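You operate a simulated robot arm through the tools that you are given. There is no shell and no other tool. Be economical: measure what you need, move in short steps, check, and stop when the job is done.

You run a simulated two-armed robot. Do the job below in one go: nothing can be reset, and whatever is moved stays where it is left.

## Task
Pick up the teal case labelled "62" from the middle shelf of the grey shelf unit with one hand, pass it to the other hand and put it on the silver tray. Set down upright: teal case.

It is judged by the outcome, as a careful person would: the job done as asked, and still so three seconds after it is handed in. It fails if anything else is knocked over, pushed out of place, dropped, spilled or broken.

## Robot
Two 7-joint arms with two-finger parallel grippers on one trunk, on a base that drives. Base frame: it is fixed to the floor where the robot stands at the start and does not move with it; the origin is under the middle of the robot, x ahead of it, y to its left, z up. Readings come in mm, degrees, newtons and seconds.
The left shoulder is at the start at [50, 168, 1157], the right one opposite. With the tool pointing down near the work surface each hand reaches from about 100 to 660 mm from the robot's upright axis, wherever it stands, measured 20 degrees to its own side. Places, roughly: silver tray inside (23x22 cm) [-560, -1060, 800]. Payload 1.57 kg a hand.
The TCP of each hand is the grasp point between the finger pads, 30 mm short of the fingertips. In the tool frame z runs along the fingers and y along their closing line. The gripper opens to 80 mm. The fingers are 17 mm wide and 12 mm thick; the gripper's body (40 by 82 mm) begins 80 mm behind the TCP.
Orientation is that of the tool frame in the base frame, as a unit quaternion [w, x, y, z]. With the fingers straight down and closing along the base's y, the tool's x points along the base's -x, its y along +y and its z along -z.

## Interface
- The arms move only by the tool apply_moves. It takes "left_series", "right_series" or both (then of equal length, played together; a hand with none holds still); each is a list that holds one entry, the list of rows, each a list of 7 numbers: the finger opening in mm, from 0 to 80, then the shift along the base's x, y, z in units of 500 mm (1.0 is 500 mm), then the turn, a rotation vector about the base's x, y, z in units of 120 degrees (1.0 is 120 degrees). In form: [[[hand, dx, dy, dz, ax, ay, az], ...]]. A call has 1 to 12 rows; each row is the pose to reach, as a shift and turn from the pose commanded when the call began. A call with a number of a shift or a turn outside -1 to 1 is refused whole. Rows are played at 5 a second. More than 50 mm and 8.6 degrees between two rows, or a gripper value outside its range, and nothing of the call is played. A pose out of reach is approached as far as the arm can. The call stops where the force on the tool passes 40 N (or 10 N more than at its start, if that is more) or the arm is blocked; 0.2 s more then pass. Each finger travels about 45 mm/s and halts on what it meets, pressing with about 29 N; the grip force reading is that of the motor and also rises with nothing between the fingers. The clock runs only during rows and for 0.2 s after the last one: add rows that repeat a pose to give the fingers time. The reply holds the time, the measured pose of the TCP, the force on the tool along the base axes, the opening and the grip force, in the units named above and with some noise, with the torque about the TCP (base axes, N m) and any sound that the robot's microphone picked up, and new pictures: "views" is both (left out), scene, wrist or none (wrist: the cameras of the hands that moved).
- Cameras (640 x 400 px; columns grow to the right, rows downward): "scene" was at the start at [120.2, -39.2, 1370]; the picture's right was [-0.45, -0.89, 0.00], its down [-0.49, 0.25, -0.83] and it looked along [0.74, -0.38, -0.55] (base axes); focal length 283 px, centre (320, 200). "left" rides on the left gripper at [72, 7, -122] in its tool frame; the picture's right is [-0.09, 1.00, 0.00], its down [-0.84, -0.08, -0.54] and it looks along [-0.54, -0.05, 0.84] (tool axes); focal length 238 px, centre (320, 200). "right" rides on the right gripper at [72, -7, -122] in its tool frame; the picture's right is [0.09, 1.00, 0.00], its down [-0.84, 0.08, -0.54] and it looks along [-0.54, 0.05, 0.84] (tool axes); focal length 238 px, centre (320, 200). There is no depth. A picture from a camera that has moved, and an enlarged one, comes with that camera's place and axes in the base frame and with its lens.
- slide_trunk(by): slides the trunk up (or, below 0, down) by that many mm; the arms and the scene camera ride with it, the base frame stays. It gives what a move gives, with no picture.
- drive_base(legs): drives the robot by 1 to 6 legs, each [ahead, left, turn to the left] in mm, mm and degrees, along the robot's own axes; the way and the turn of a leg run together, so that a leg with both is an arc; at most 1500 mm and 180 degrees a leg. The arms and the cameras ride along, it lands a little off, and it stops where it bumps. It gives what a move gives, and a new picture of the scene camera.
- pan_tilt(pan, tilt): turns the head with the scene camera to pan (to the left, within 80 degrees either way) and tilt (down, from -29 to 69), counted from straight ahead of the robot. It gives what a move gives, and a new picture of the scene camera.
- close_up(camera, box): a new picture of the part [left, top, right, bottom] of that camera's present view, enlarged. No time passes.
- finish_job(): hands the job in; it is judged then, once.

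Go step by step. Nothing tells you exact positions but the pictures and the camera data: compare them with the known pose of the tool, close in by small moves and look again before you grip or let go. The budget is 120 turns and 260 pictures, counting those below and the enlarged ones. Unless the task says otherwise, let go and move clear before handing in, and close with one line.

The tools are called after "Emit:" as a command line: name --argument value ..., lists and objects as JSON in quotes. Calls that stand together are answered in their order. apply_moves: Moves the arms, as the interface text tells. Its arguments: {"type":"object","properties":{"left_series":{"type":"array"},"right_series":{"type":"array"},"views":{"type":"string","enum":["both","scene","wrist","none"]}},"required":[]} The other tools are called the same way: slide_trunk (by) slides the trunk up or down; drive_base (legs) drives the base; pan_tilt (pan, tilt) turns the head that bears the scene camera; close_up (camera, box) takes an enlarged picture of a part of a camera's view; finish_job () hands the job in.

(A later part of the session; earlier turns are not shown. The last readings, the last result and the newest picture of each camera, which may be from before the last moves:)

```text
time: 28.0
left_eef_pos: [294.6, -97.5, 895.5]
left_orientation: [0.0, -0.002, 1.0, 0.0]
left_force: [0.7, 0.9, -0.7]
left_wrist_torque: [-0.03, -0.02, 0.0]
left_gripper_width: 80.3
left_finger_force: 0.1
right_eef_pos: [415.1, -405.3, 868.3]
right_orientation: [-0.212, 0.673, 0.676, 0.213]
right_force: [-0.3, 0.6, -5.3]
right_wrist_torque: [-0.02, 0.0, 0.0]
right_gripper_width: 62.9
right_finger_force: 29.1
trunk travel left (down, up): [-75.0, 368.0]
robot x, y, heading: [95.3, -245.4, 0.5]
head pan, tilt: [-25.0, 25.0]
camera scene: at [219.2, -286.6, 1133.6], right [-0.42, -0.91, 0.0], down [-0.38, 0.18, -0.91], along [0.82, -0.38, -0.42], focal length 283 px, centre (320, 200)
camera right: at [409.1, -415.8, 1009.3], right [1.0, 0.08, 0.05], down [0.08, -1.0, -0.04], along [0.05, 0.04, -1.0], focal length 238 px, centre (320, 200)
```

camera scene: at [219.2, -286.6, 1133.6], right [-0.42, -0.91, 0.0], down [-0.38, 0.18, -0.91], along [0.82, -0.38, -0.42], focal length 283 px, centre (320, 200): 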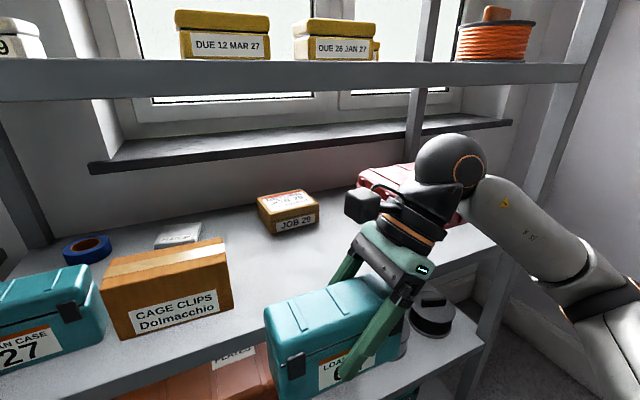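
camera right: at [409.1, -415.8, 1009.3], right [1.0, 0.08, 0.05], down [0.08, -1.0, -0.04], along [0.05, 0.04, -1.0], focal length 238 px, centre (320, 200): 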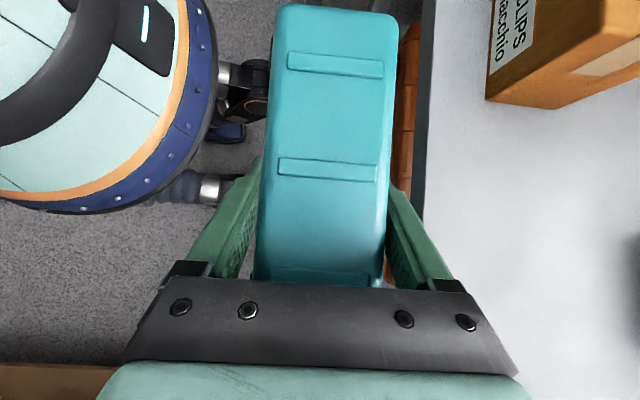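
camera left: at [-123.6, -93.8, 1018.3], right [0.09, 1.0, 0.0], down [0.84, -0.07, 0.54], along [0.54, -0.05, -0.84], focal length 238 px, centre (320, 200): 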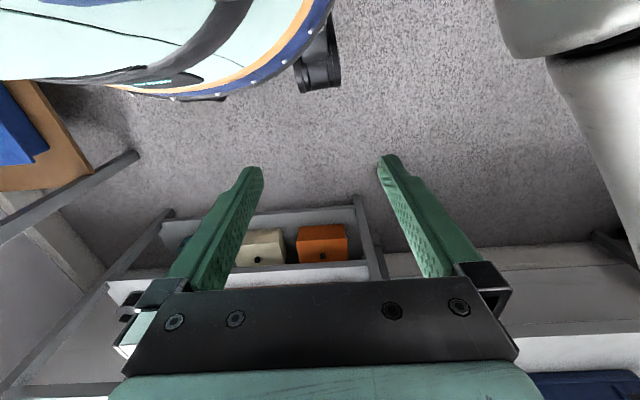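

The case is free of the shelf. For the handover I want the right grip further to one side so the left hand can take the case near its middle. I'll set it back on the shelf front, shift the grip 13 mm to the right and grip again.

Emit:
apply_moves --right_series '[[[0, 0.06, 0, 0, 0, 0, 0], [0, 0.12, 0, 0, 0, 0, 0], [0, 0.18, 0, 0, 0, 0, 0], [0, 0.24, 0, 0, 0, 0, 0], [0, 0.3, 0, 0, 0, 0, 0], [0, 0.34, 0, 0, 0, 0, 0], [0, 0.34, 0, -0.01, 0, 0, 0], [0, 0.34, 0, -0.018, 0, 0, 0], [0, 0.34, 0, -0.023, 0, 0, 0], [0, 0.34, 0, -0.023, 0, 0, 0]]]'

```text
time: 30.2
left_eef_pos: [294.9, -98.5, 895.2]
left_orientation: [0.0, -0.003, 1.0, 0.0]
left_force: [0.0, -0.2, -0.7]
left_wrist_torque: [0.01, 0.01, -0.01]
left_gripper_width: 80.2
left_finger_force: 0.1
right_eef_pos: [588.4, -405.2, 855.6]
right_orientation: [-0.213, 0.673, 0.676, 0.212]
right_force: [0.0, 0.5, -4.6]
right_wrist_torque: [-0.04, -0.02, -0.03]
right_gripper_width: 62.8
right_finger_force: 28.6
trunk travel left (down, up): [-75.0, 368.0]
robot x, y, heading: [96.8, -247.4, -0.1]
head pan, tilt: [-25.0, 25.0]
camera scene: at [219.3, -286.6, 1133.6], right [-0.42, -0.91, 0.0], down [-0.38, 0.18, -0.91], along [0.82, -0.38, -0.42], focal length 283 px, centre (320, 200)
camera right: at [580.1, -416.3, 997.2], right [1.0, 0.08, 0.05], down [0.08, -1.0, -0.04], along [0.05, 0.04, -1.0], focal length 238 px, centre (320, 200)
```

scene: 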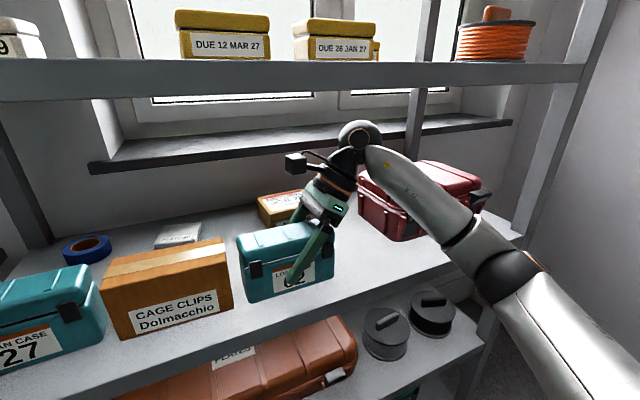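
right: 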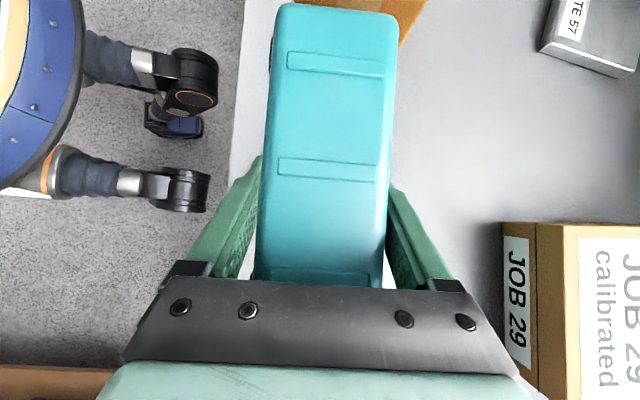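

The load is still in the hand, so the case isn't quite down. I lower by a few mm.

Emit:
apply_moves --right_series '[[[0, 0, 0, -0.003, 0, 0, 0], [0, 0, 0, -0.005, 0, 0, 0]]]' --views "none"

```text
time: 30.8
left_eef_pos: [293.8, -98.1, 895.0]
left_orientation: [-0.001, -0.002, 1.0, 0.0]
left_force: [-0.6, -0.6, 0.0]
left_wrist_torque: [0.03, 0.0, -0.03]
left_gripper_width: 79.7
left_finger_force: 0.0
right_eef_pos: [586.5, -405.7, 855.3]
right_orientation: [-0.211, 0.672, 0.676, 0.214]
right_force: [2.7, -0.7, 10.1]
right_wrist_torque: [-1.09, 0.36, 0.15]
right_gripper_width: 63.0
right_finger_force: 30.0
trunk travel left (down, up): [-75.0, 368.0]
robot x, y, heading: [96.1, -251.6, 0.5]
head pan, tilt: [-25.0, 25.0]
```

It is down. I open, shift 13 mm to the right and close again.

Emit:
apply_moves --right_series '[[[0, 0, 0, 0.003, 0, 0, 0], [80, 0, 0, 0.004, 0, 0, 0], [80, 0, 0, 0.004, 0, 0, 0], [80, 0, -0.013, 0.004, 0, 0, 0], [80, 0, -0.026, 0.004, 0, 0, 0], [80, 0, -0.026, 0.004, 0, 0, 0]]]'

Emit:
close_up --camera "scene" --box '[220, 90, 400, 310]'

```text
time: 32.2
left_eef_pos: [295.0, -97.6, 895.6]
left_orientation: [0.0, -0.002, 1.0, 0.0]
left_force: [-0.4, 0.3, -0.5]
left_wrist_torque: [0.03, -0.02, -0.01]
left_gripper_width: 80.1
left_finger_force: 0.0
right_eef_pos: [585.4, -419.2, 855.5]
right_orientation: [-0.212, 0.673, 0.676, 0.213]
right_force: [0.2, -0.7, 0.6]
right_wrist_torque: [-0.01, -0.03, 0.0]
right_gripper_width: 80.0
right_finger_force: 0.0
trunk travel left (down, up): [-75.0, 368.0]
robot x, y, heading: [97.0, -251.6, 0.4]
head pan, tilt: [-25.0, 25.0]
camera scene: at [219.0, -286.5, 1133.6], right [-0.42, -0.91, 0.0], down [-0.38, 0.18, -0.91], along [0.82, -0.38, -0.42], focal length 283 px, centre (320, 200)
camera right: at [579.7, -429.7, 997.0], right [1.0, 0.08, 0.05], down [0.08, -1.0, -0.04], along [0.05, 0.04, -1.0], focal length 238 px, centre (320, 200)
```

scene: 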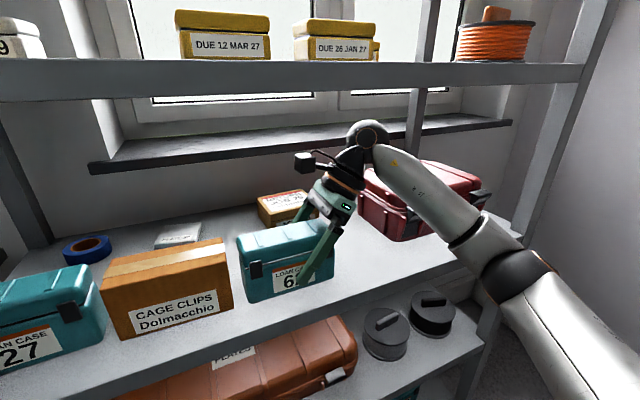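
right: 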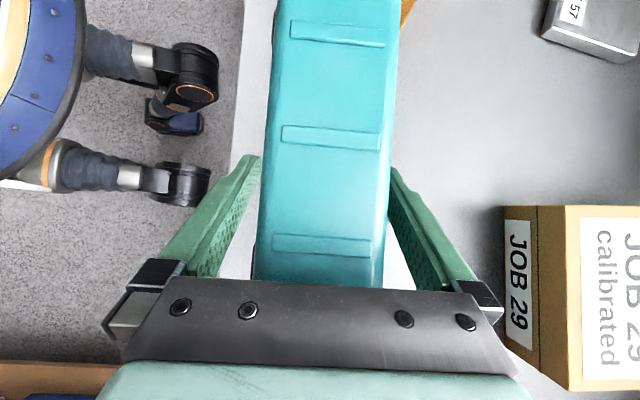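

```text
1.82 times, centred on (310, 200) of scene
camera zoom: at [219.0, -286.5, 1133.6], right [-0.42, -0.91, 0.0], down [-0.38, 0.18, -0.91], along [0.82, -0.38, -0.42], focal length 515 px, centre (338, 200)
```

zoom: 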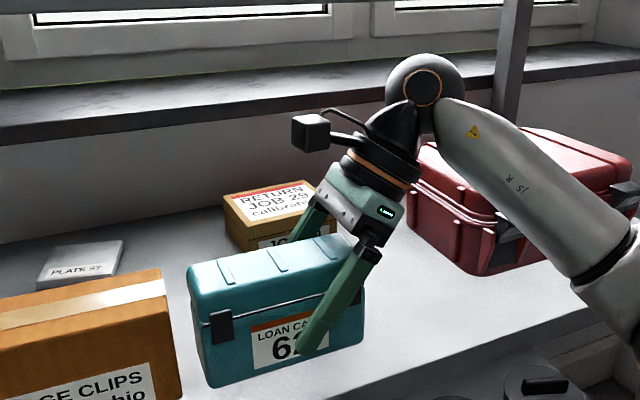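

The front finger now seems to overlap the right latch, so I shift back 9 mm, keeping only a small offset, and look closely.

Emit:
apply_moves --right_series '[[[80, 0, 0.009, 0, 0, 0, 0], [80, 0, 0.018, 0, 0, 0, 0], [64, 0, 0.018, 0, 0, 0, 0], [64, 0, 0.018, 0, 0, 0, 0]]]' --views "none"

Emit:
close_up --camera "scene" --box '[260, 190, 360, 300]'

```text
time: 33.2
left_eef_pos: [294.6, -97.5, 895.5]
left_orientation: [-0.001, -0.002, 1.0, 0.0]
left_force: [0.7, 0.5, 0.9]
left_wrist_torque: [0.0, 0.03, -0.01]
left_gripper_width: 79.9
left_finger_force: 0.1
right_eef_pos: [586.5, -409.0, 854.5]
right_orientation: [-0.213, 0.673, 0.676, 0.213]
right_force: [-0.1, -0.2, -0.8]
right_wrist_torque: [0.0, 0.01, -0.03]
right_gripper_width: 64.0
right_finger_force: 0.1
trunk travel left (down, up): [-75.0, 368.0]
robot x, y, heading: [95.1, -246.7, 0.2]
head pan, tilt: [-25.0, 25.0]
```

```text
3.64 times, centred on (310, 245) of scene
camera zoom: at [219.0, -286.5, 1133.6], right [-0.42, -0.91, 0.0], down [-0.38, 0.18, -0.91], along [0.82, -0.38, -0.42], focal length 1030 px, centre (356, 36)
```

zoom: 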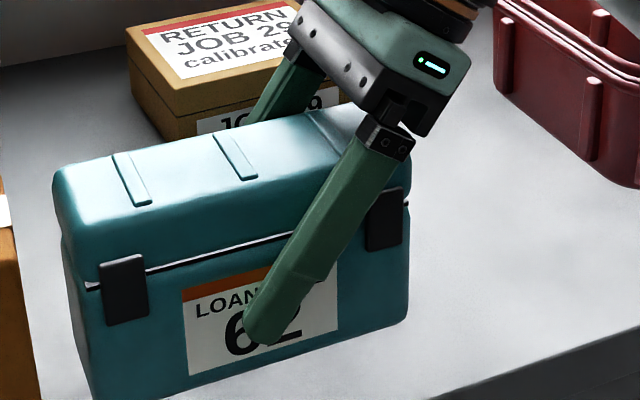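

At this offset the front finger just clears the latch. I close fully, lift and draw the case out again.

Emit:
apply_moves --right_series '[[[0, 0, 0, 0, 0, 0, 0], [0, 0, 0, 0, 0, 0, 0], [0, 0, 0, 0, 0, 0, 0], [0, 0, 0, 0.008, 0, 0, 0], [0, 0, 0, 0.016, 0, 0, 0], [0, 0, 0, 0.024, 0, 0, 0]]]'

```text
time: 34.6
left_eef_pos: [294.4, -97.6, 896.0]
left_orientation: [0.0, -0.002, 1.0, 0.0]
left_force: [0.3, -0.5, -0.3]
left_wrist_torque: [-0.03, 0.0, 0.01]
left_gripper_width: 80.1
left_finger_force: 0.1
right_eef_pos: [586.2, -409.3, 866.5]
right_orientation: [-0.213, 0.673, 0.676, 0.212]
right_force: [0.9, -0.1, -4.2]
right_wrist_torque: [0.02, 0.02, 0.01]
right_gripper_width: 63.0
right_finger_force: 29.2
trunk travel left (down, up): [-75.0, 368.0]
robot x, y, heading: [95.6, -247.6, 0.1]
head pan, tilt: [-25.0, 25.0]
camera scene: at [219.3, -286.6, 1133.6], right [-0.42, -0.91, 0.0], down [-0.38, 0.18, -0.91], along [0.82, -0.38, -0.42], focal length 283 px, centre (320, 200)
camera right: at [579.6, -420.3, 1008.3], right [1.0, 0.08, 0.05], down [0.08, -1.0, -0.04], along [0.05, 0.04, -1.0], focal length 238 px, centre (320, 200)
```

scene: 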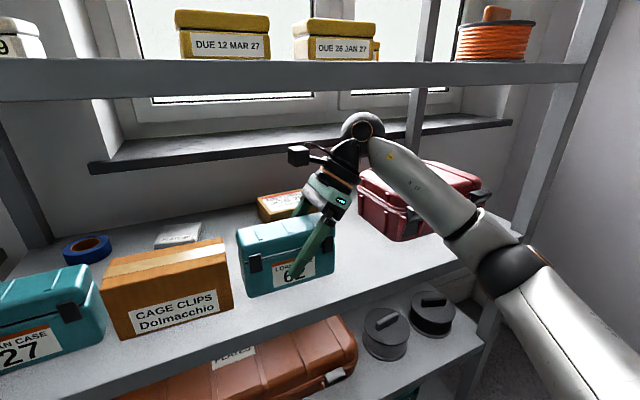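
right: 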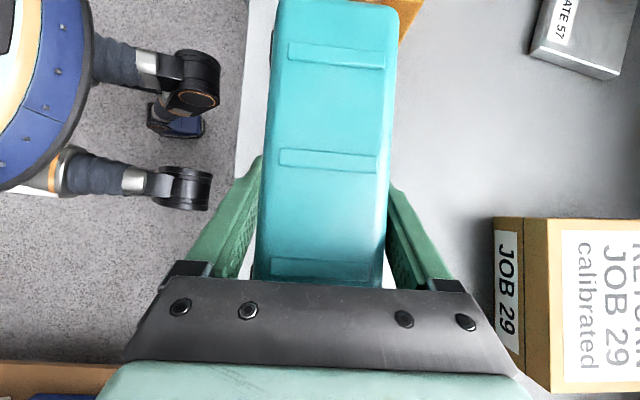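

Lifted level, at about 4.3 N. I draw it out and then back the robot away for the handover.

Emit:
apply_moves --right_series '[[[0, -0.04, 0, 0, 0, 0, 0], [0, -0.1, 0, 0, 0, 0, 0], [0, -0.16, 0, 0, 0, 0, 0], [0, -0.22, 0, 0, 0, 0, 0], [0, -0.28, 0, 0, 0, 0, 0], [0, -0.33, 0, 0, 0, 0, 0]]]' --views "none"

Emit:
drive_base --legs '[[-400, 0, 0]]'

```text
time: 36.0
left_eef_pos: [295.2, -99.7, 896.7]
left_orientation: [0.0, -0.002, 1.0, 0.0]
left_force: [-0.2, -0.2, 0.1]
left_wrist_torque: [0.0, 0.01, -0.02]
left_gripper_width: 79.9
left_finger_force: 0.0
right_eef_pos: [421.7, -408.6, 869.8]
right_orientation: [-0.212, 0.674, 0.675, 0.213]
right_force: [-0.2, -1.1, -5.1]
right_wrist_torque: [-0.06, -0.02, -0.02]
right_gripper_width: 62.9
right_finger_force: 29.0
trunk travel left (down, up): [-75.0, 368.0]
robot x, y, heading: [92.5, -247.9, 0.4]
head pan, tilt: [-25.0, 25.0]
```

```text
time: 38.5
left_eef_pos: [-101.8, -100.5, 895.8]
left_orientation: [-0.001, -0.002, 1.0, 0.0]
left_force: [0.5, 0.1, -1.0]
left_wrist_torque: [0.02, 0.0, 0.0]
left_gripper_width: 79.8
left_finger_force: 0.0
right_eef_pos: [24.9, -411.1, 869.1]
right_orientation: [-0.213, 0.674, 0.675, 0.213]
right_force: [0.2, 0.5, -4.5]
right_wrist_torque: [-0.08, 0.0, 0.0]
right_gripper_width: 63.1
right_finger_force: 29.1
trunk travel left (down, up): [-75.0, 368.0]
robot x, y, heading: [-304.9, -253.2, 0.4]
head pan, tilt: [-25.0, 25.0]
camera scene: at [-177.8, -288.4, 1133.6], right [-0.42, -0.91, 0.0], down [-0.38, 0.18, -0.91], along [0.82, -0.38, -0.42], focal length 283 px, centre (320, 200)
```

scene: 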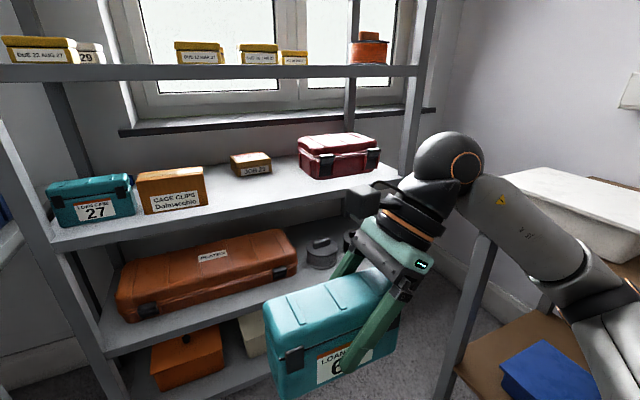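

The robot is clear of the shelf. I bring the case toward the robot's midline while the left hand rises and turns so its fingers close front-to-back, pointing straight down.

Emit:
apply_moves --left_series '[[[80, 0, 0.005, 0.015, 0, 0, -0.068], [80, 0, 0.01, 0.03, 0, 0, -0.136], [80, 0, 0.015, 0.045, 0, 0, -0.204], [80, 0, 0.02, 0.06, 0, 0, -0.272], [80, 0, 0.025, 0.075, 0, 0, -0.34], [80, 0, 0.03, 0.09, 0, 0, -0.409], [80, 0, 0.035, 0.105, 0, 0, -0.477], [80, 0, 0.04, 0.12, 0, 0, -0.545], [80, 0, 0.045, 0.135, 0, 0, -0.613], [80, 0, 0.05, 0.15, 0, 0, -0.681], [80, 0, 0.055, 0.165, 0, 0, -0.75]]]' --right_series '[[[0, 0.01, 0.02, 0, 0, 0, 0], [0, 0.02, 0.04, 0, 0, 0, 0], [0, 0.03, 0.06, 0, 0, 0, 0], [0, 0.04, 0.08, 0, 0, 0, 0], [0, 0.05, 0.1, 0, 0, 0, 0], [0, 0.06, 0.12, 0, 0, 0, 0], [0, 0.07, 0.14, 0, 0, 0, 0], [0, 0.08, 0.16, 0, 0, 0, 0], [0, 0.09, 0.18, 0, 0, 0, 0], [0, 0.1, 0.2, 0, 0, 0, 0], [0, 0.1, 0.2, 0, 0, 0, 0]]]'

```text
time: 40.9
left_eef_pos: [-104.6, -74.0, 976.1]
left_orientation: [-0.001, 0.706, 0.708, -0.001]
left_force: [-0.4, 0.2, -0.5]
left_wrist_torque: [0.02, -0.03, 0.0]
left_gripper_width: 79.9
left_finger_force: 0.0
left hand out of reach, approached as far as the arm can: row 11
right_eef_pos: [76.5, -311.2, 867.9]
right_orientation: [-0.213, 0.673, 0.675, 0.213]
right_force: [-0.7, 0.0, -3.5]
right_wrist_torque: [-0.08, 0.0, 0.02]
right_gripper_width: 63.0
right_finger_force: 28.7
trunk travel left (down, up): [-75.0, 368.0]
robot x, y, heading: [-304.0, -250.9, 0.2]
head pan, tilt: [-25.0, 25.0]
camera scene: at [-177.7, -288.4, 1133.6], right [-0.42, -0.91, 0.0], down [-0.38, 0.18, -0.91], along [0.82, -0.38, -0.42], focal length 283 px, centre (320, 200)
camera right: at [68.9, -321.8, 1009.6], right [1.0, 0.08, 0.05], down [0.08, -1.0, -0.04], along [0.05, 0.04, -1.0], focal length 238 px, centre (320, 200)
camera left: at [-98.4, -3.5, 1099.4], right [1.0, -0.09, 0.0], down [-0.07, -0.84, 0.54], along [-0.05, -0.54, -0.84], focal length 238 px, centre (320, 200)
```

scene: 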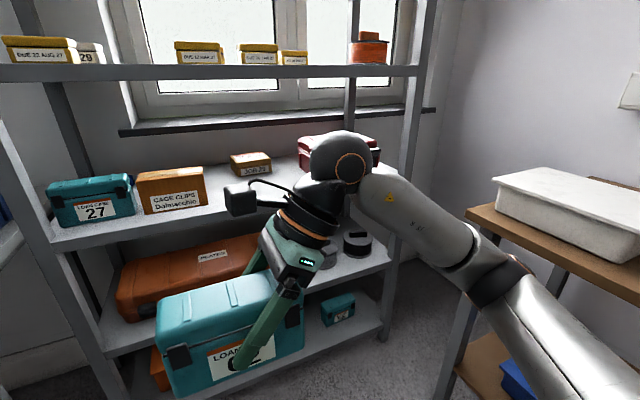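
right: 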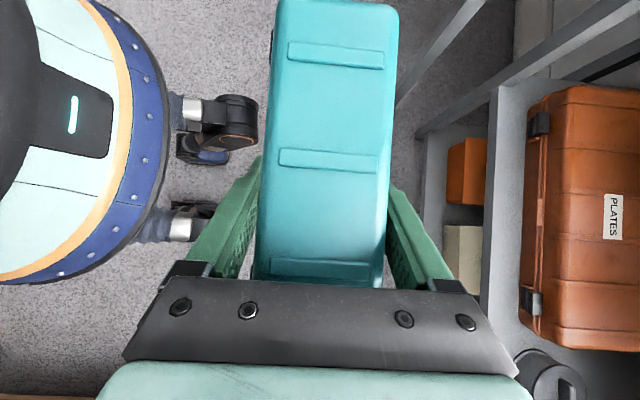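
left: 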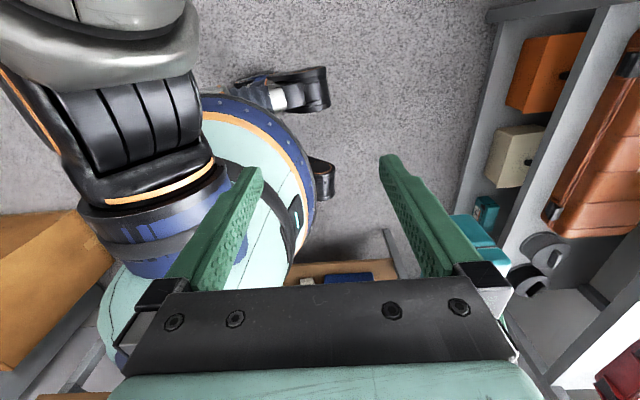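

The left hand reaches its orientation. I'll tilt it 10° away from the right hand's camera and bring it near the hover point above the left half of the case, stopping 40 mm short in y.

Emit:
apply_moves --left_series '[[[80, 0.06, 0, -0.004, -0.02, 0, 0], [80, 0.13, -0.02, -0.01, -0.04, 0, 0], [80, 0.2, -0.05, -0.016, -0.06, 0, 0], [80, 0.26, -0.1, -0.022, -0.083, 0, 0], [80, 0.31, -0.17, -0.03, -0.083, 0, 0], [80, 0.34, -0.24, -0.04, -0.083, 0, 0], [80, 0.36, -0.308, -0.04, -0.083, 0, 0]]]'

```text
time: 42.5
left_eef_pos: [17.2, -240.0, 943.4]
left_orientation: [0.062, 0.701, 0.707, -0.062]
left_force: [-1.2, 2.1, 5.8]
left_wrist_torque: [0.1, -0.22, 0.07]
left_gripper_width: 79.4
left_finger_force: 0.1
left hand out of reach, approached as far as the arm can: row 1, 2, 3, 4, 5, 6, 7
right_eef_pos: [75.6, -311.7, 867.8]
right_orientation: [-0.212, 0.674, 0.676, 0.211]
right_force: [1.2, -2.1, -10.6]
right_wrist_torque: [-0.38, -0.05, -0.01]
right_gripper_width: 62.9
right_finger_force: 29.0
trunk travel left (down, up): [-75.0, 368.0]
robot x, y, heading: [-305.0, -250.5, 0.1]
head pan, tilt: [-25.0, 25.0]
camera scene: at [-177.7, -288.5, 1133.6], right [-0.42, -0.91, 0.0], down [-0.38, 0.18, -0.91], along [0.82, -0.38, -0.42], focal length 283 px, centre (320, 200)
camera left: at [21.9, -148.0, 1050.5], right [1.0, -0.08, 0.02], down [-0.07, -0.73, 0.68], along [-0.04, -0.68, -0.73], focal length 238 px, centre (320, 200)
```

scene: 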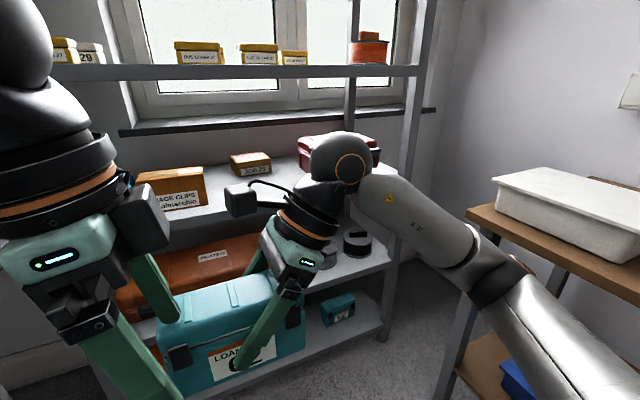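
left: 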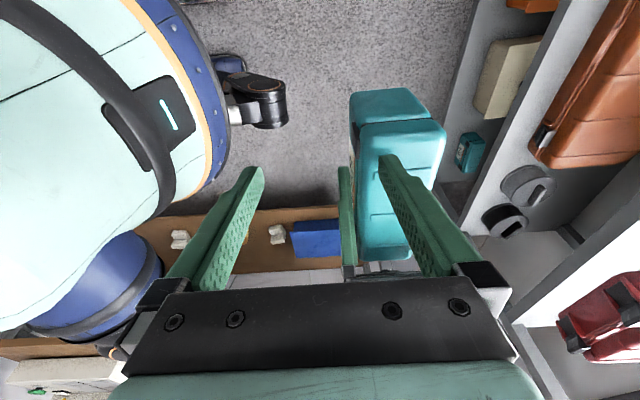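

The left hand couldn't reach this pose, fell short and now touches the case top lightly. I back it off upward along its path at once.

Emit:
apply_moves --left_series '[[[80, -0.02, 0.04, 0.05, 0, 0, 0], [80, -0.05, 0.11, 0.07, 0, 0, 0], [80, -0.1, 0.2, 0.08, 0.02, 0, 0], [80, -0.18, 0.26, 0.08, 0.04, 0, 0], [80, -0.26, 0.29, 0.07, 0.06, 0, 0], [80, -0.33, 0.3, 0.06, 0.083, 0, 0]]]'

```text
refused: row 3 steps farther than a row can; nothing moved
```

Emit:
apply_moves --left_series '[[[80, -0.02, 0.03, 0.05, 0, 0, 0], [80, -0.05, 0.1, 0.07, 0, 0, 0], [80, -0.1, 0.17, 0.08, 0.02, 0, 0], [80, -0.16, 0.23, 0.08, 0.04, 0, 0], [80, -0.23, 0.28, 0.07, 0.06, 0, 0], [80, -0.3, 0.3, 0.06, 0.083, 0, 0]]]'

```text
time: 43.9
left_eef_pos: [-133.5, -88.4, 971.5]
left_orientation: [-0.002, 0.705, 0.709, 0.0]
left_force: [1.1, 0.3, 0.2]
left_wrist_torque: [-0.03, 0.02, -0.04]
left_gripper_width: 80.1
left_finger_force: 0.1
right_eef_pos: [75.7, -311.0, 869.3]
right_orientation: [-0.213, 0.673, 0.676, 0.212]
right_force: [0.6, 0.0, -5.2]
right_wrist_torque: [-0.03, 0.03, 0.01]
right_gripper_width: 62.8
right_finger_force: 29.0
trunk travel left (down, up): [-75.0, 368.0]
robot x, y, heading: [-303.7, -255.6, 0.5]
head pan, tilt: [-25.0, 25.0]
camera scene: at [-177.7, -288.3, 1133.6], right [-0.42, -0.91, 0.0], down [-0.38, 0.18, -0.91], along [0.82, -0.38, -0.42], focal length 283 px, centre (320, 200)
camera left: at [-127.3, -17.8, 1093.7], right [1.0, -0.09, 0.0], down [-0.07, -0.84, 0.54], along [-0.05, -0.54, -0.84], focal length 238 px, centre (320, 200)
```

scene: 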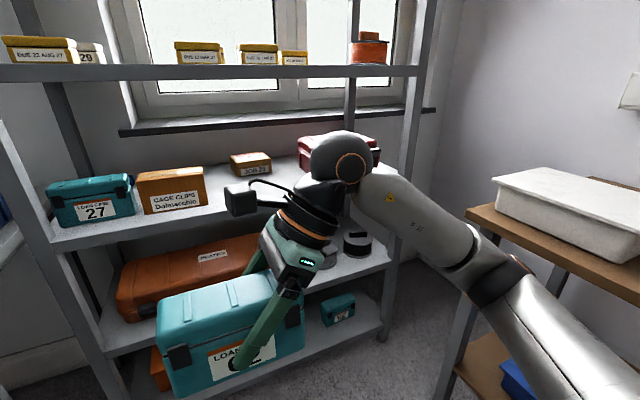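
left: 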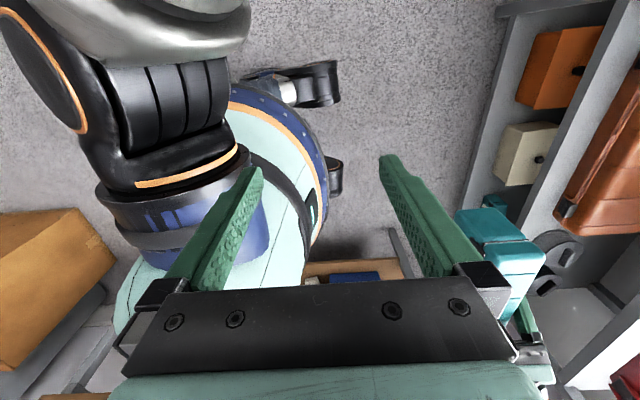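

The case is still held safely. The left wrist doesn't like that yaw, so I'll turn the right hand (and the case) 90° instead. Then the left hand can come in at its natural yaw, between the robot and the right hand.

Emit:
apply_moves --left_series '[[[80, -0.006, 0.003, 0, 0, 0, 0.068], [80, -0.012, 0.006, 0, 0, 0, 0.136], [80, -0.018, 0.009, 0, 0, 0, 0.204], [80, -0.024, 0.012, 0, 0, 0, 0.272], [80, -0.03, 0.015, 0, 0, 0, 0.34], [80, -0.036, 0.018, 0, 0, 0, 0.409], [80, -0.042, 0.021, 0, 0, 0, 0.477], [80, -0.048, 0.024, 0, 0, 0, 0.545], [80, -0.054, 0.027, 0, 0, 0, 0.613], [80, -0.06, 0.03, 0, 0, 0, 0.681], [80, -0.06, 0.03, 0, 0, 0, 0.75]]]' --right_series '[[[0, 0, 0.01, 0, 0, 0, 0.068], [0, 0, 0.02, 0, 0, 0, 0.136], [0, 0, 0.03, 0, 0, 0, 0.204], [0, 0, 0.04, 0, 0, 0, 0.272], [0, 0, 0.05, 0, 0, 0, 0.34], [0, 0, 0.06, 0, 0, 0, 0.409], [0, 0, 0.07, 0, 0, 0, 0.477], [0, 0, 0.08, 0, 0, 0, 0.545], [0, 0, 0.09, 0, 0, 0, 0.613], [0, 0, 0.1, 0, 0, 0, 0.681], [0, 0, 0.11, 0, 0, 0, 0.75]]]'

```text
time: 46.3
left_eef_pos: [-163.7, -74.0, 971.1]
left_orientation: [0.0, -0.004, 1.0, 0.0]
left_force: [-0.7, -0.1, 0.0]
left_wrist_torque: [-0.01, 0.02, 0.0]
left_gripper_width: 80.1
left_finger_force: 0.0
right_eef_pos: [75.9, -256.5, 868.5]
right_orientation: [-0.301, -0.003, 0.954, -0.001]
right_force: [0.0, -0.3, -4.5]
right_wrist_torque: [0.0, -0.08, 0.0]
right_gripper_width: 62.9
right_finger_force: 29.0
trunk travel left (down, up): [-75.0, 368.0]
robot x, y, heading: [-302.0, -248.6, 0.6]
head pan, tilt: [-25.0, 25.0]
camera scene: at [-177.8, -288.3, 1133.6], right [-0.42, -0.91, 0.0], down [-0.38, 0.18, -0.91], along [0.82, -0.38, -0.42], focal length 283 px, centre (320, 200)
camera right: at [86.2, -263.2, 1009.4], right [-0.08, 1.0, 0.05], down [1.0, 0.08, -0.04], along [-0.04, 0.05, -1.0], focal length 238 px, centre (320, 200)
camera left: at [-236.1, -68.5, 1093.8], right [0.09, 1.0, 0.0], down [0.84, -0.07, 0.54], along [0.54, -0.05, -0.84], focal length 238 px, centre (320, 200)
```

scene: 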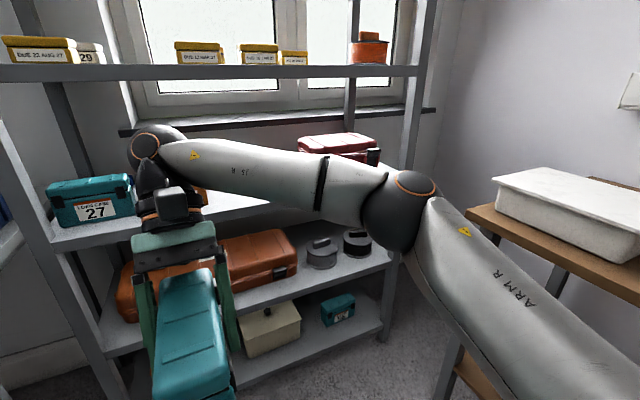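
right: 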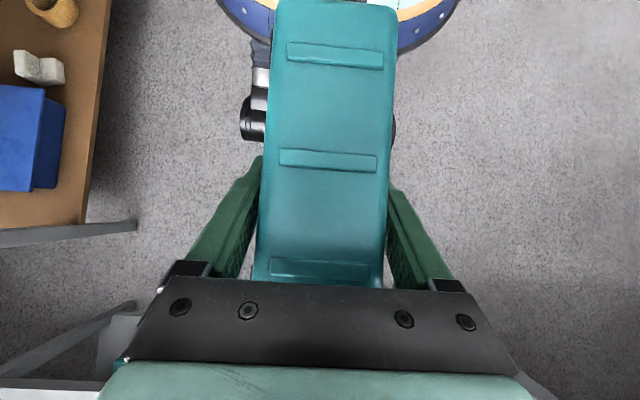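
left: 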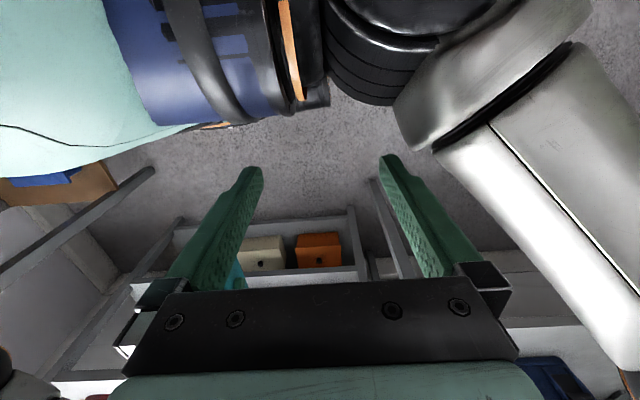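

The case now points its free end toward the robot, with its centre near (65, −256) and its top near z≈914. I bring the left hand, tilted 10° back, to hover above the free end.

Emit:
apply_moves --left_series '[[[80, 0.05, -0.05, 0.01, 0, -0.02, 0], [80, 0.1, -0.1, 0.02, 0, -0.04, 0], [80, 0.15, -0.16, 0.02, 0, -0.06, 0], [80, 0.2, -0.22, 0.02, 0, -0.083, 0], [80, 0.25, -0.28, 0.02, 0, -0.083, 0], [80, 0.3, -0.33, 0.02, 0, -0.083, 0], [80, 0.33, -0.363, 0.02, 0, -0.083, 0]]]'

```text
time: 47.6
left_eef_pos: [-31.1, -214.0, 982.4]
left_orientation: [0.089, 0.003, 0.996, 0.005]
left_force: [7.4, 39.9, -16.5]
left_wrist_torque: [-5.24, -0.39, -3.19]
left_gripper_width: 79.8
left_finger_force: 0.1
right_eef_pos: [75.3, -255.9, 867.1]
right_orientation: [-0.3, -0.002, 0.954, -0.001]
right_force: [0.3, 0.5, -3.8]
right_wrist_torque: [-0.05, -0.07, 0.03]
right_gripper_width: 62.8
right_finger_force: 29.2
trunk travel left (down, up): [-75.0, 368.0]
robot x, y, heading: [-300.8, -253.5, -0.1]
head pan, tilt: [-25.0, 25.0]
stopped in row 6 (left hand): the force on the tool passed its limit at 52 N (the readings are from after the stop); the commanded pose is now the measured one
camera scene: at [-207.0, -323.8, 1135.7], right [-0.81, -0.59, 0.0], down [-0.24, 0.32, -0.92], along [0.54, -0.74, -0.4], focal length 283 px, centre (320, 200)
camera left: at [-124.5, -207.6, 1090.3], right [0.09, 1.0, 0.02], down [0.73, -0.09, 0.68], along [0.68, -0.05, -0.73], focal length 238 px, centre (320, 200)
```

scene: 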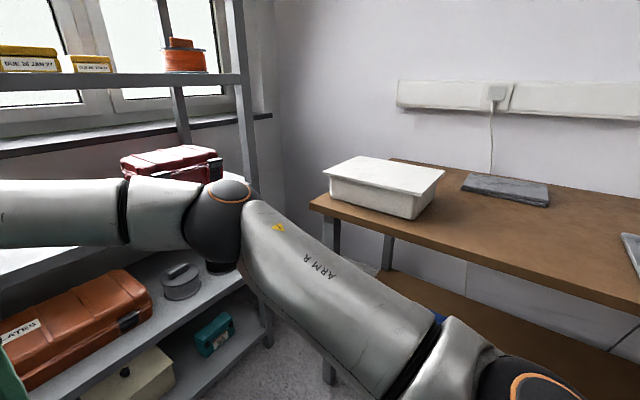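
left: 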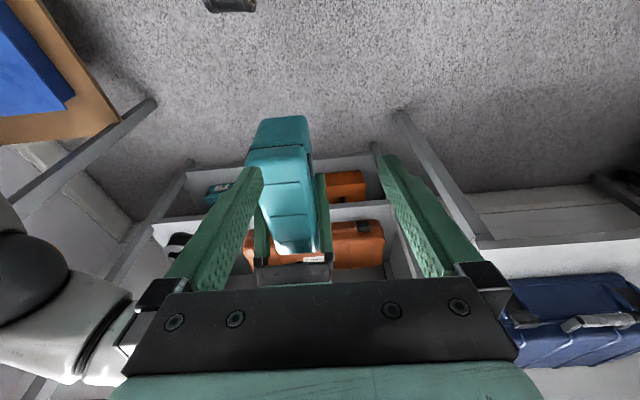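

The left hand's camera mount bumped the robot's own head, which got turned. I'll back the left hand away, reset the head, and do the handover further out in front.

Emit:
apply_moves --left_series '[[[80, 0.01, 0.06, 0, 0, 0, 0], [80, 0.02, 0.14, 0, 0, 0, 0], [80, 0.04, 0.2, 0, 0, 0, 0], [80, 0.06, 0.2, 0, 0, 0, 0]]]' --right_series '[[[0, 0.04, -0.005, 0, 0, 0, 0], [0, 0.08, -0.01, 0, 0, 0, 0], [0, 0.12, -0.015, 0, 0, 0, 0], [0, 0.15, -0.02, 0, 0, 0, 0]]]' --views "none"

Emit:
pan_tilt --pan -20 --tilt 30

```text
time: 48.1
left_eef_pos: [-28.0, -169.9, 980.7]
left_orientation: [0.093, 0.012, 0.996, 0.008]
left_force: [-15.7, 27.5, -26.0]
left_wrist_torque: [-3.38, -4.75, -2.94]
left_gripper_width: 80.1
left_finger_force: 0.0
right_eef_pos: [101.6, -260.3, 866.5]
right_orientation: [-0.303, -0.002, 0.953, -0.002]
right_force: [-0.6, -0.7, -3.5]
right_wrist_torque: [0.05, -0.06, -0.02]
right_gripper_width: 62.8
right_finger_force: 29.0
trunk travel left (down, up): [-75.0, 368.0]
robot x, y, heading: [-302.0, -252.0, 0.4]
head pan, tilt: [-25.0, 25.0]
stopped in row 2 (left hand): the force on the tool passed its limit at 66 N (the readings are from after the stop); the commanded pose is now the measured one
```

```text
time: 48.8
left_eef_pos: [-27.4, -171.4, 979.0]
left_orientation: [0.093, 0.011, 0.996, 0.01]
left_force: [-28.1, 26.4, -51.6]
left_wrist_torque: [-3.19, -9.11, -2.97]
left_gripper_width: 80.1
left_finger_force: 0.1
right_eef_pos: [103.0, -259.6, 867.8]
right_orientation: [-0.303, -0.002, 0.953, -0.002]
right_force: [0.5, -0.5, -4.8]
right_wrist_torque: [0.0, -0.02, -0.04]
right_gripper_width: 62.8
right_finger_force: 29.3
trunk travel left (down, up): [-75.0, 368.0]
robot x, y, heading: [-300.0, -253.5, 0.1]
head pan, tilt: [-20.0, 30.0]
camera scene: at [-185.3, -302.0, 1134.7], right [-0.57, -0.82, 0.0], down [-0.34, 0.23, -0.91], along [0.75, -0.52, -0.41], focal length 283 px, centre (320, 200)
```

scene: 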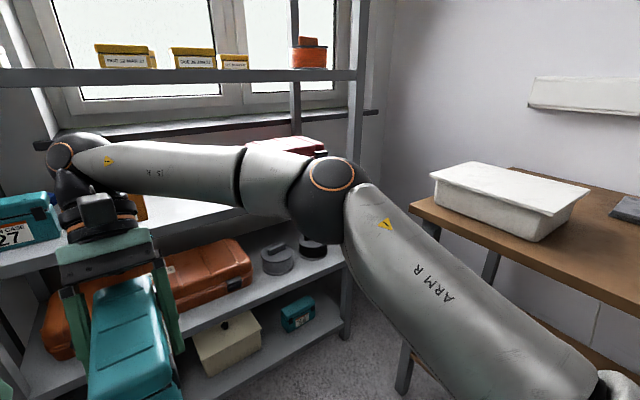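

The head is still pressing against the left arm. I turn it to the far right to release the contact.

Emit:
pan_tilt --pan -80 --tilt 30

```text
time: 50.1
left_eef_pos: [-28.4, -170.8, 979.5]
left_orientation: [0.094, 0.01, 0.996, 0.006]
left_force: [0.7, -0.2, 0.0]
left_wrist_torque: [0.0, 0.0, -0.01]
left_gripper_width: 80.0
left_finger_force: 0.0
right_eef_pos: [103.9, -260.0, 867.5]
right_orientation: [-0.303, -0.001, 0.953, -0.001]
right_force: [-0.9, 0.6, -5.0]
right_wrist_torque: [0.0, -0.02, 0.02]
right_gripper_width: 62.9
right_finger_force: 28.8
trunk travel left (down, up): [-75.0, 368.0]
robot x, y, heading: [-300.6, -251.4, 0.2]
head pan, tilt: [-80.0, 30.0]
camera scene: at [-245.2, -338.7, 1125.6], right [-0.98, -0.18, 0.0], down [-0.09, 0.49, -0.87], along [0.15, -0.85, -0.5], focal length 283 px, centre (320, 200)
```

scene: 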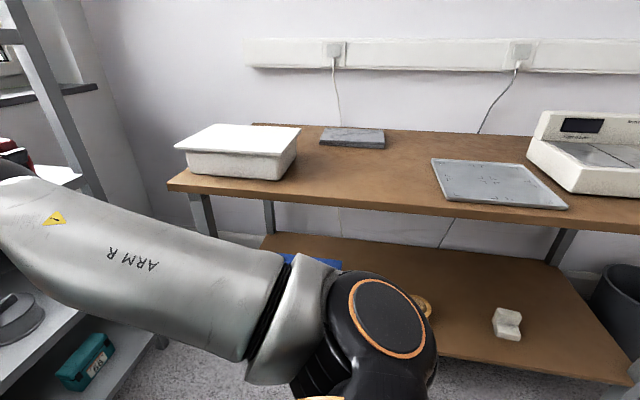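

The forces are gone. I move the case 50 mm further out, and the left hand out and left of the head.

Emit:
apply_moves --left_series '[[[80, 0.04, 0.03, 0, 0, 0, 0], [80, 0.1, 0.05, 0, 0, 0, 0], [80, 0.16, 0.06, 0, 0, 0, 0], [80, 0.16, 0.06, 0, 0, 0, 0]]]' --right_series '[[[0, 0.04, 0, 0, 0, 0, 0], [0, 0.08, 0, 0, 0, 0, 0], [0, 0.1, 0, 0, 0, 0, 0], [0, 0.1, 0, 0, 0, 0, 0]]]' --views "none"

Emit:
pan_tilt --pan -40 --tilt 35

Emit:
close_up --camera "left" --box '[0, 0, 640, 400]'

Emit:
close_up --camera "right" --box '[0, 0, 640, 400]'

```text
time: 51.1
left_eef_pos: [52.3, -140.9, 979.7]
left_orientation: [0.094, 0.008, 0.996, 0.007]
left_force: [0.6, 0.3, 0.0]
left_wrist_torque: [0.02, -0.03, 0.04]
left_gripper_width: 79.8
left_finger_force: 0.0
right_eef_pos: [131.8, -267.4, 857.1]
right_orientation: [-0.301, -0.001, 0.954, 0.001]
right_force: [-0.1, 0.0, -4.2]
right_wrist_torque: [0.01, -0.04, 0.01]
right_gripper_width: 62.9
right_finger_force: 29.2
right hand out of reach, approached as far as the arm can: row 2, 3, 4
trunk travel left (down, up): [-75.0, 368.0]
robot x, y, heading: [-302.1, -251.8, 0.1]
head pan, tilt: [-80.0, 30.0]
```

```text
time: 52.2
left_eef_pos: [51.7, -141.1, 980.2]
left_orientation: [0.093, 0.009, 0.996, 0.007]
left_force: [0.9, 0.3, 1.2]
left_wrist_torque: [0.01, -0.03, -0.03]
left_gripper_width: 79.9
left_finger_force: 0.0
right_eef_pos: [132.9, -266.1, 857.1]
right_orientation: [-0.301, -0.001, 0.954, 0.0]
right_force: [0.5, 0.5, -4.2]
right_wrist_torque: [0.01, -0.03, 0.01]
right_gripper_width: 62.6
right_finger_force: 29.1
trunk travel left (down, up): [-75.0, 368.0]
robot x, y, heading: [-304.5, -252.1, 0.1]
head pan, tilt: [-40.0, 35.0]
camera scene: at [-193.7, -306.0, 1117.8], right [-0.64, -0.77, 0.0], down [-0.44, 0.37, -0.82], along [0.63, -0.52, -0.57], focal length 283 px, centre (320, 200)
```

scene: 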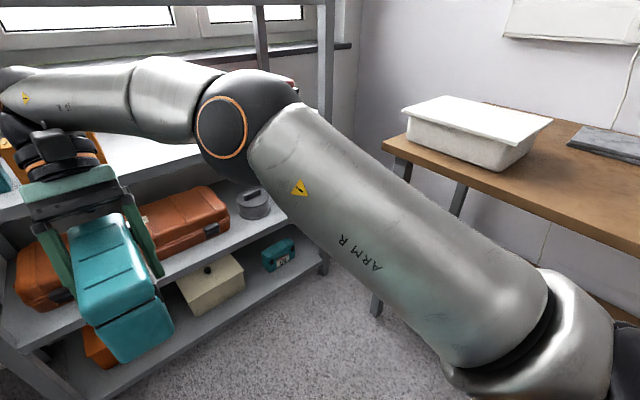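

```text
1.00 times, centred on (320, 200) of left (not enlarged: the box is as wide or as high as the picture)
camera zoom: at [-41.9, -135.6, 1087.4], right [0.11, 0.99, 0.03], down [0.72, -0.1, 0.69], along [0.69, -0.05, -0.73], focal length 238 px, centre (320, 200)
```

zoom: 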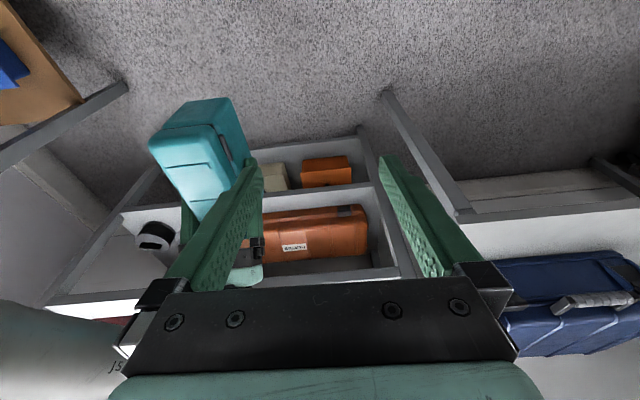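

```text
1.00 times, centred on (320, 200) of right (not enlarged: the box is as wide or as high as the picture)
camera zoom: at [143.9, -273.8, 997.4], right [-0.08, 1.0, 0.05], down [1.0, 0.08, -0.04], along [-0.04, 0.05, -1.0], focal length 238 px, centre (320, 200)
```

zoom: 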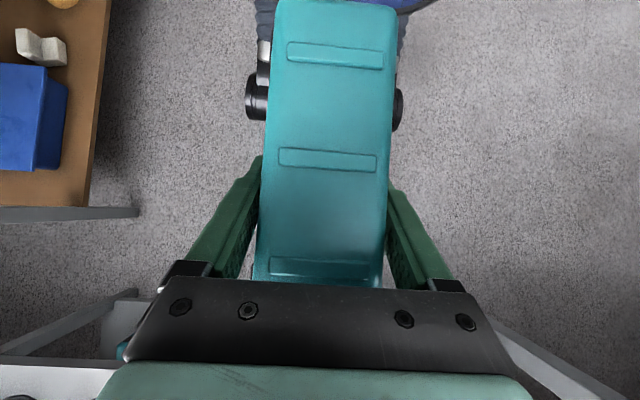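

The right arm is at full stretch but steady; the case centre is at about (123, −267) and its top near 903. The left hand goes to hover at (92, −266, 965), well clear of the head.

Emit:
apply_moves --left_series '[[[80, 0.02, -0.08, -0.005, 0, 0, 0], [80, 0.04, -0.16, -0.01, -0.0075, 0.0055, 0.008], [80, 0.06, -0.22, -0.02, -0.0075, 0.0055, 0.008], [80, 0.08, -0.25, -0.03, -0.0075, 0.0055, 0.008]]]'

```text
time: 53.2
left_eef_pos: [92.0, -267.5, 965.3]
left_orientation: [0.087, 0.0, 0.996, 0.0]
left_force: [-0.2, -0.1, 0.6]
left_wrist_torque: [0.01, -0.03, -0.03]
left_gripper_width: 79.9
left_finger_force: 0.0
right_eef_pos: [132.2, -267.4, 856.5]
right_orientation: [-0.3, 0.0, 0.954, 0.0]
right_force: [0.8, 0.1, -4.8]
right_wrist_torque: [-0.01, -0.06, -0.02]
right_gripper_width: 62.8
right_finger_force: 29.0
trunk travel left (down, up): [-75.0, 368.0]
robot x, y, heading: [-304.3, -251.3, 0.2]
head pan, tilt: [-40.0, 35.0]
camera scene: at [-193.7, -306.0, 1117.8], right [-0.64, -0.77, 0.0], down [-0.44, 0.37, -0.82], along [0.63, -0.52, -0.57], focal length 283 px, centre (320, 200)
camera left: at [-0.1, -261.6, 1072.7], right [0.09, 1.0, 0.02], down [0.73, -0.08, 0.68], along [0.68, -0.05, -0.73], focal length 238 px, centre (320, 200)
```

scene: 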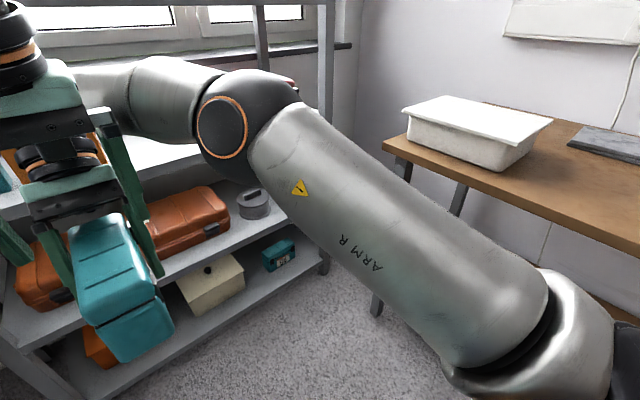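
left: 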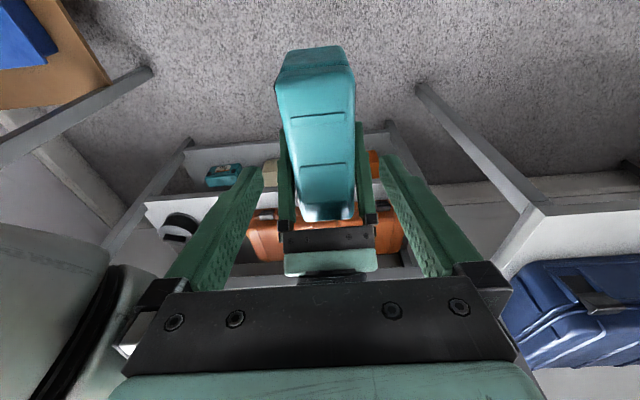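

The left hand is centred over the free half of the case. I lower in two stages.

Emit:
apply_moves --left_series '[[[80, 0, 0, -0.04, 0, 0, 0], [80, 0, 0, -0.08, 0, 0, 0], [80, 0, 0, -0.12, 0, 0, 0]]]'

Emit:
close_up --camera "scene" --box '[0, 100, 240, 380]'

```text
time: 54.0
left_eef_pos: [90.5, -266.2, 904.4]
left_orientation: [0.087, 0.0, 0.996, 0.0]
left_force: [0.1, 0.4, -0.5]
left_wrist_torque: [-0.02, -0.01, -0.01]
left_gripper_width: 80.0
left_finger_force: 0.1
right_eef_pos: [132.6, -265.8, 857.6]
right_orientation: [-0.3, -0.001, 0.954, 0.0]
right_force: [-0.4, 0.1, -3.9]
right_wrist_torque: [-0.01, -0.06, 0.0]
right_gripper_width: 62.8
right_finger_force: 28.7
trunk travel left (down, up): [-75.0, 368.0]
robot x, y, heading: [-300.7, -250.7, 0.1]
head pan, tilt: [-40.0, 35.0]
camera scene: at [-193.6, -306.0, 1117.9], right [-0.64, -0.77, 0.0], down [-0.44, 0.37, -0.82], along [0.63, -0.52, -0.57], focal length 283 px, centre (320, 200)
camera left: at [-1.2, -261.3, 1013.6], right [0.09, 1.0, 0.02], down [0.73, -0.08, 0.68], along [0.68, -0.05, -0.73], focal length 238 px, centre (320, 200)
```

scene: 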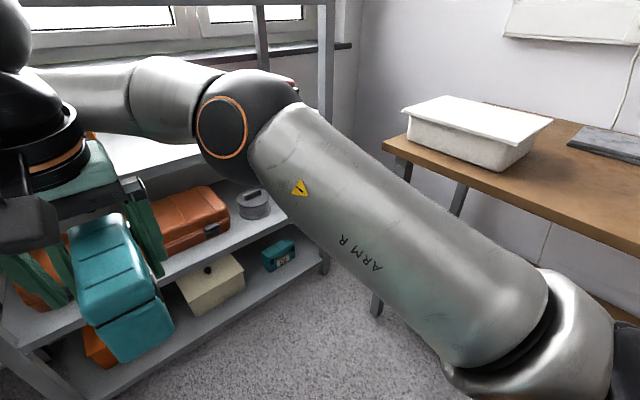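
left: 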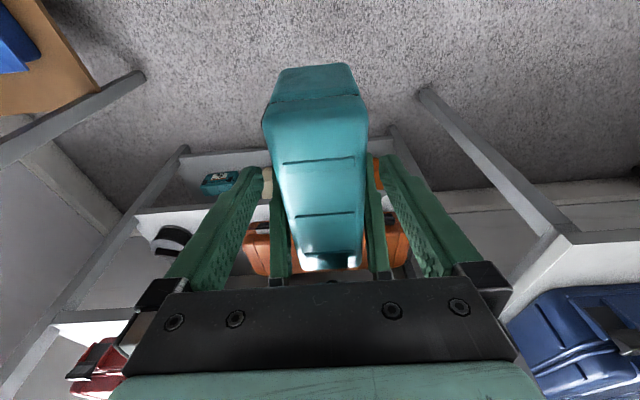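

```text
1.43 times, centred on (120, 240) of scene
camera zoom: at [-193.6, -306.0, 1117.9], right [-0.64, -0.77, 0.0], down [-0.44, 0.37, -0.82], along [0.63, -0.52, -0.57], focal length 405 px, centre (606, 143)
```

zoom: 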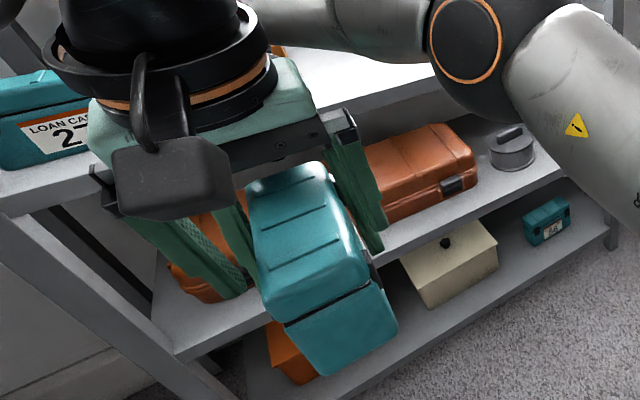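

No contact, and the left fingers are on both sides. I continue down to the grip height.

Emit:
apply_moves --left_series '[[[80, 0, 0, -0.03, 0, 0, 0], [80, 0, 0, -0.062, 0, 0, 0]]]' --views "wrist"

Emit:
close_up --camera "scene" --box '[0, 100, 240, 380]'

Emit:
close_up --camera "right" --box '[0, 0, 640, 400]'

```text
time: 54.6
left_eef_pos: [92.9, -265.4, 873.8]
left_orientation: [0.087, 0.0, 0.996, 0.0]
left_force: [0.1, 0.9, 0.6]
left_wrist_torque: [0.01, -0.03, 0.03]
left_gripper_width: 80.1
left_finger_force: 0.0
right_eef_pos: [133.3, -266.0, 856.6]
right_orientation: [-0.301, -0.001, 0.954, -0.001]
right_force: [1.0, 0.7, -4.9]
right_wrist_torque: [0.02, -0.07, 0.01]
right_gripper_width: 62.5
right_finger_force: 28.9
trunk travel left (down, up): [-75.0, 368.0]
robot x, y, heading: [-302.0, -249.9, 0.3]
head pan, tilt: [-40.0, 35.0]
camera left: at [-0.8, -260.6, 982.1], right [0.09, 1.0, 0.02], down [0.73, -0.08, 0.68], along [0.68, -0.05, -0.73], focal length 238 px, centre (320, 200)
```

left: 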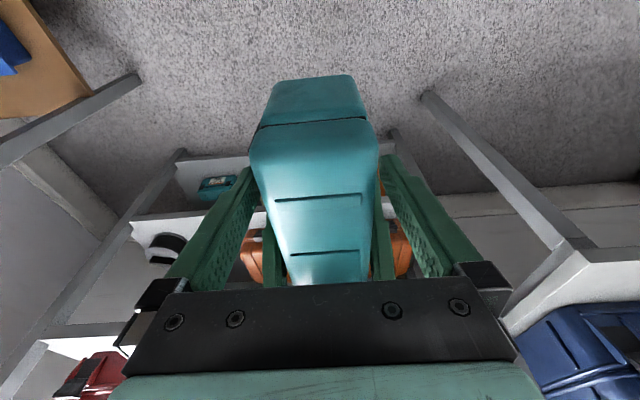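

```text
1.43 times, centred on (120, 240) of scene
camera zoom: at [-193.6, -306.0, 1117.8], right [-0.64, -0.77, 0.0], down [-0.44, 0.37, -0.82], along [0.63, -0.52, -0.57], focal length 405 px, centre (606, 143)
```

zoom: 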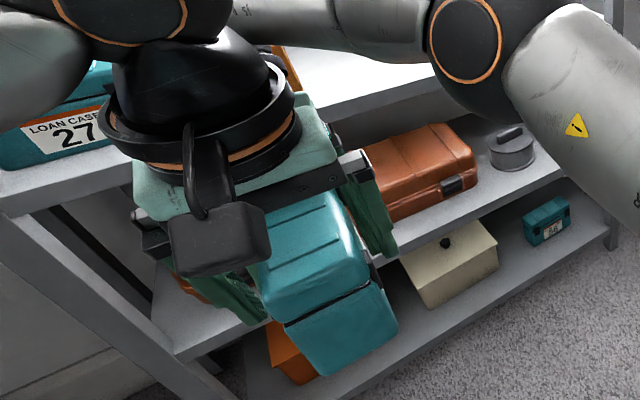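

```text
1.00 times, centred on (320, 200) of right (not enlarged: the box is as wide or as high as the picture)
camera zoom: at [143.9, -273.8, 997.4], right [-0.08, 1.0, 0.05], down [1.0, 0.08, -0.04], along [-0.04, 0.05, -1.0], focal length 238 px, centre (320, 200)
```

zoom: 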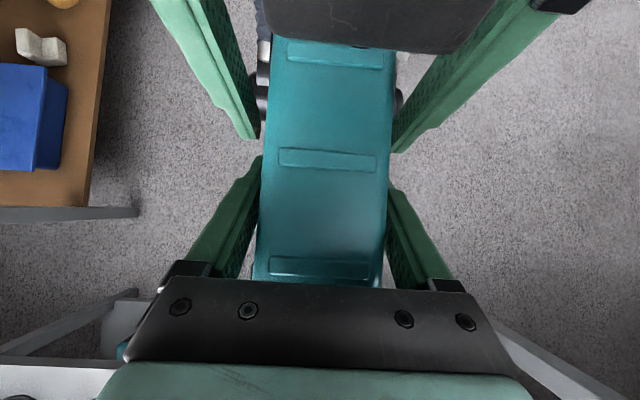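

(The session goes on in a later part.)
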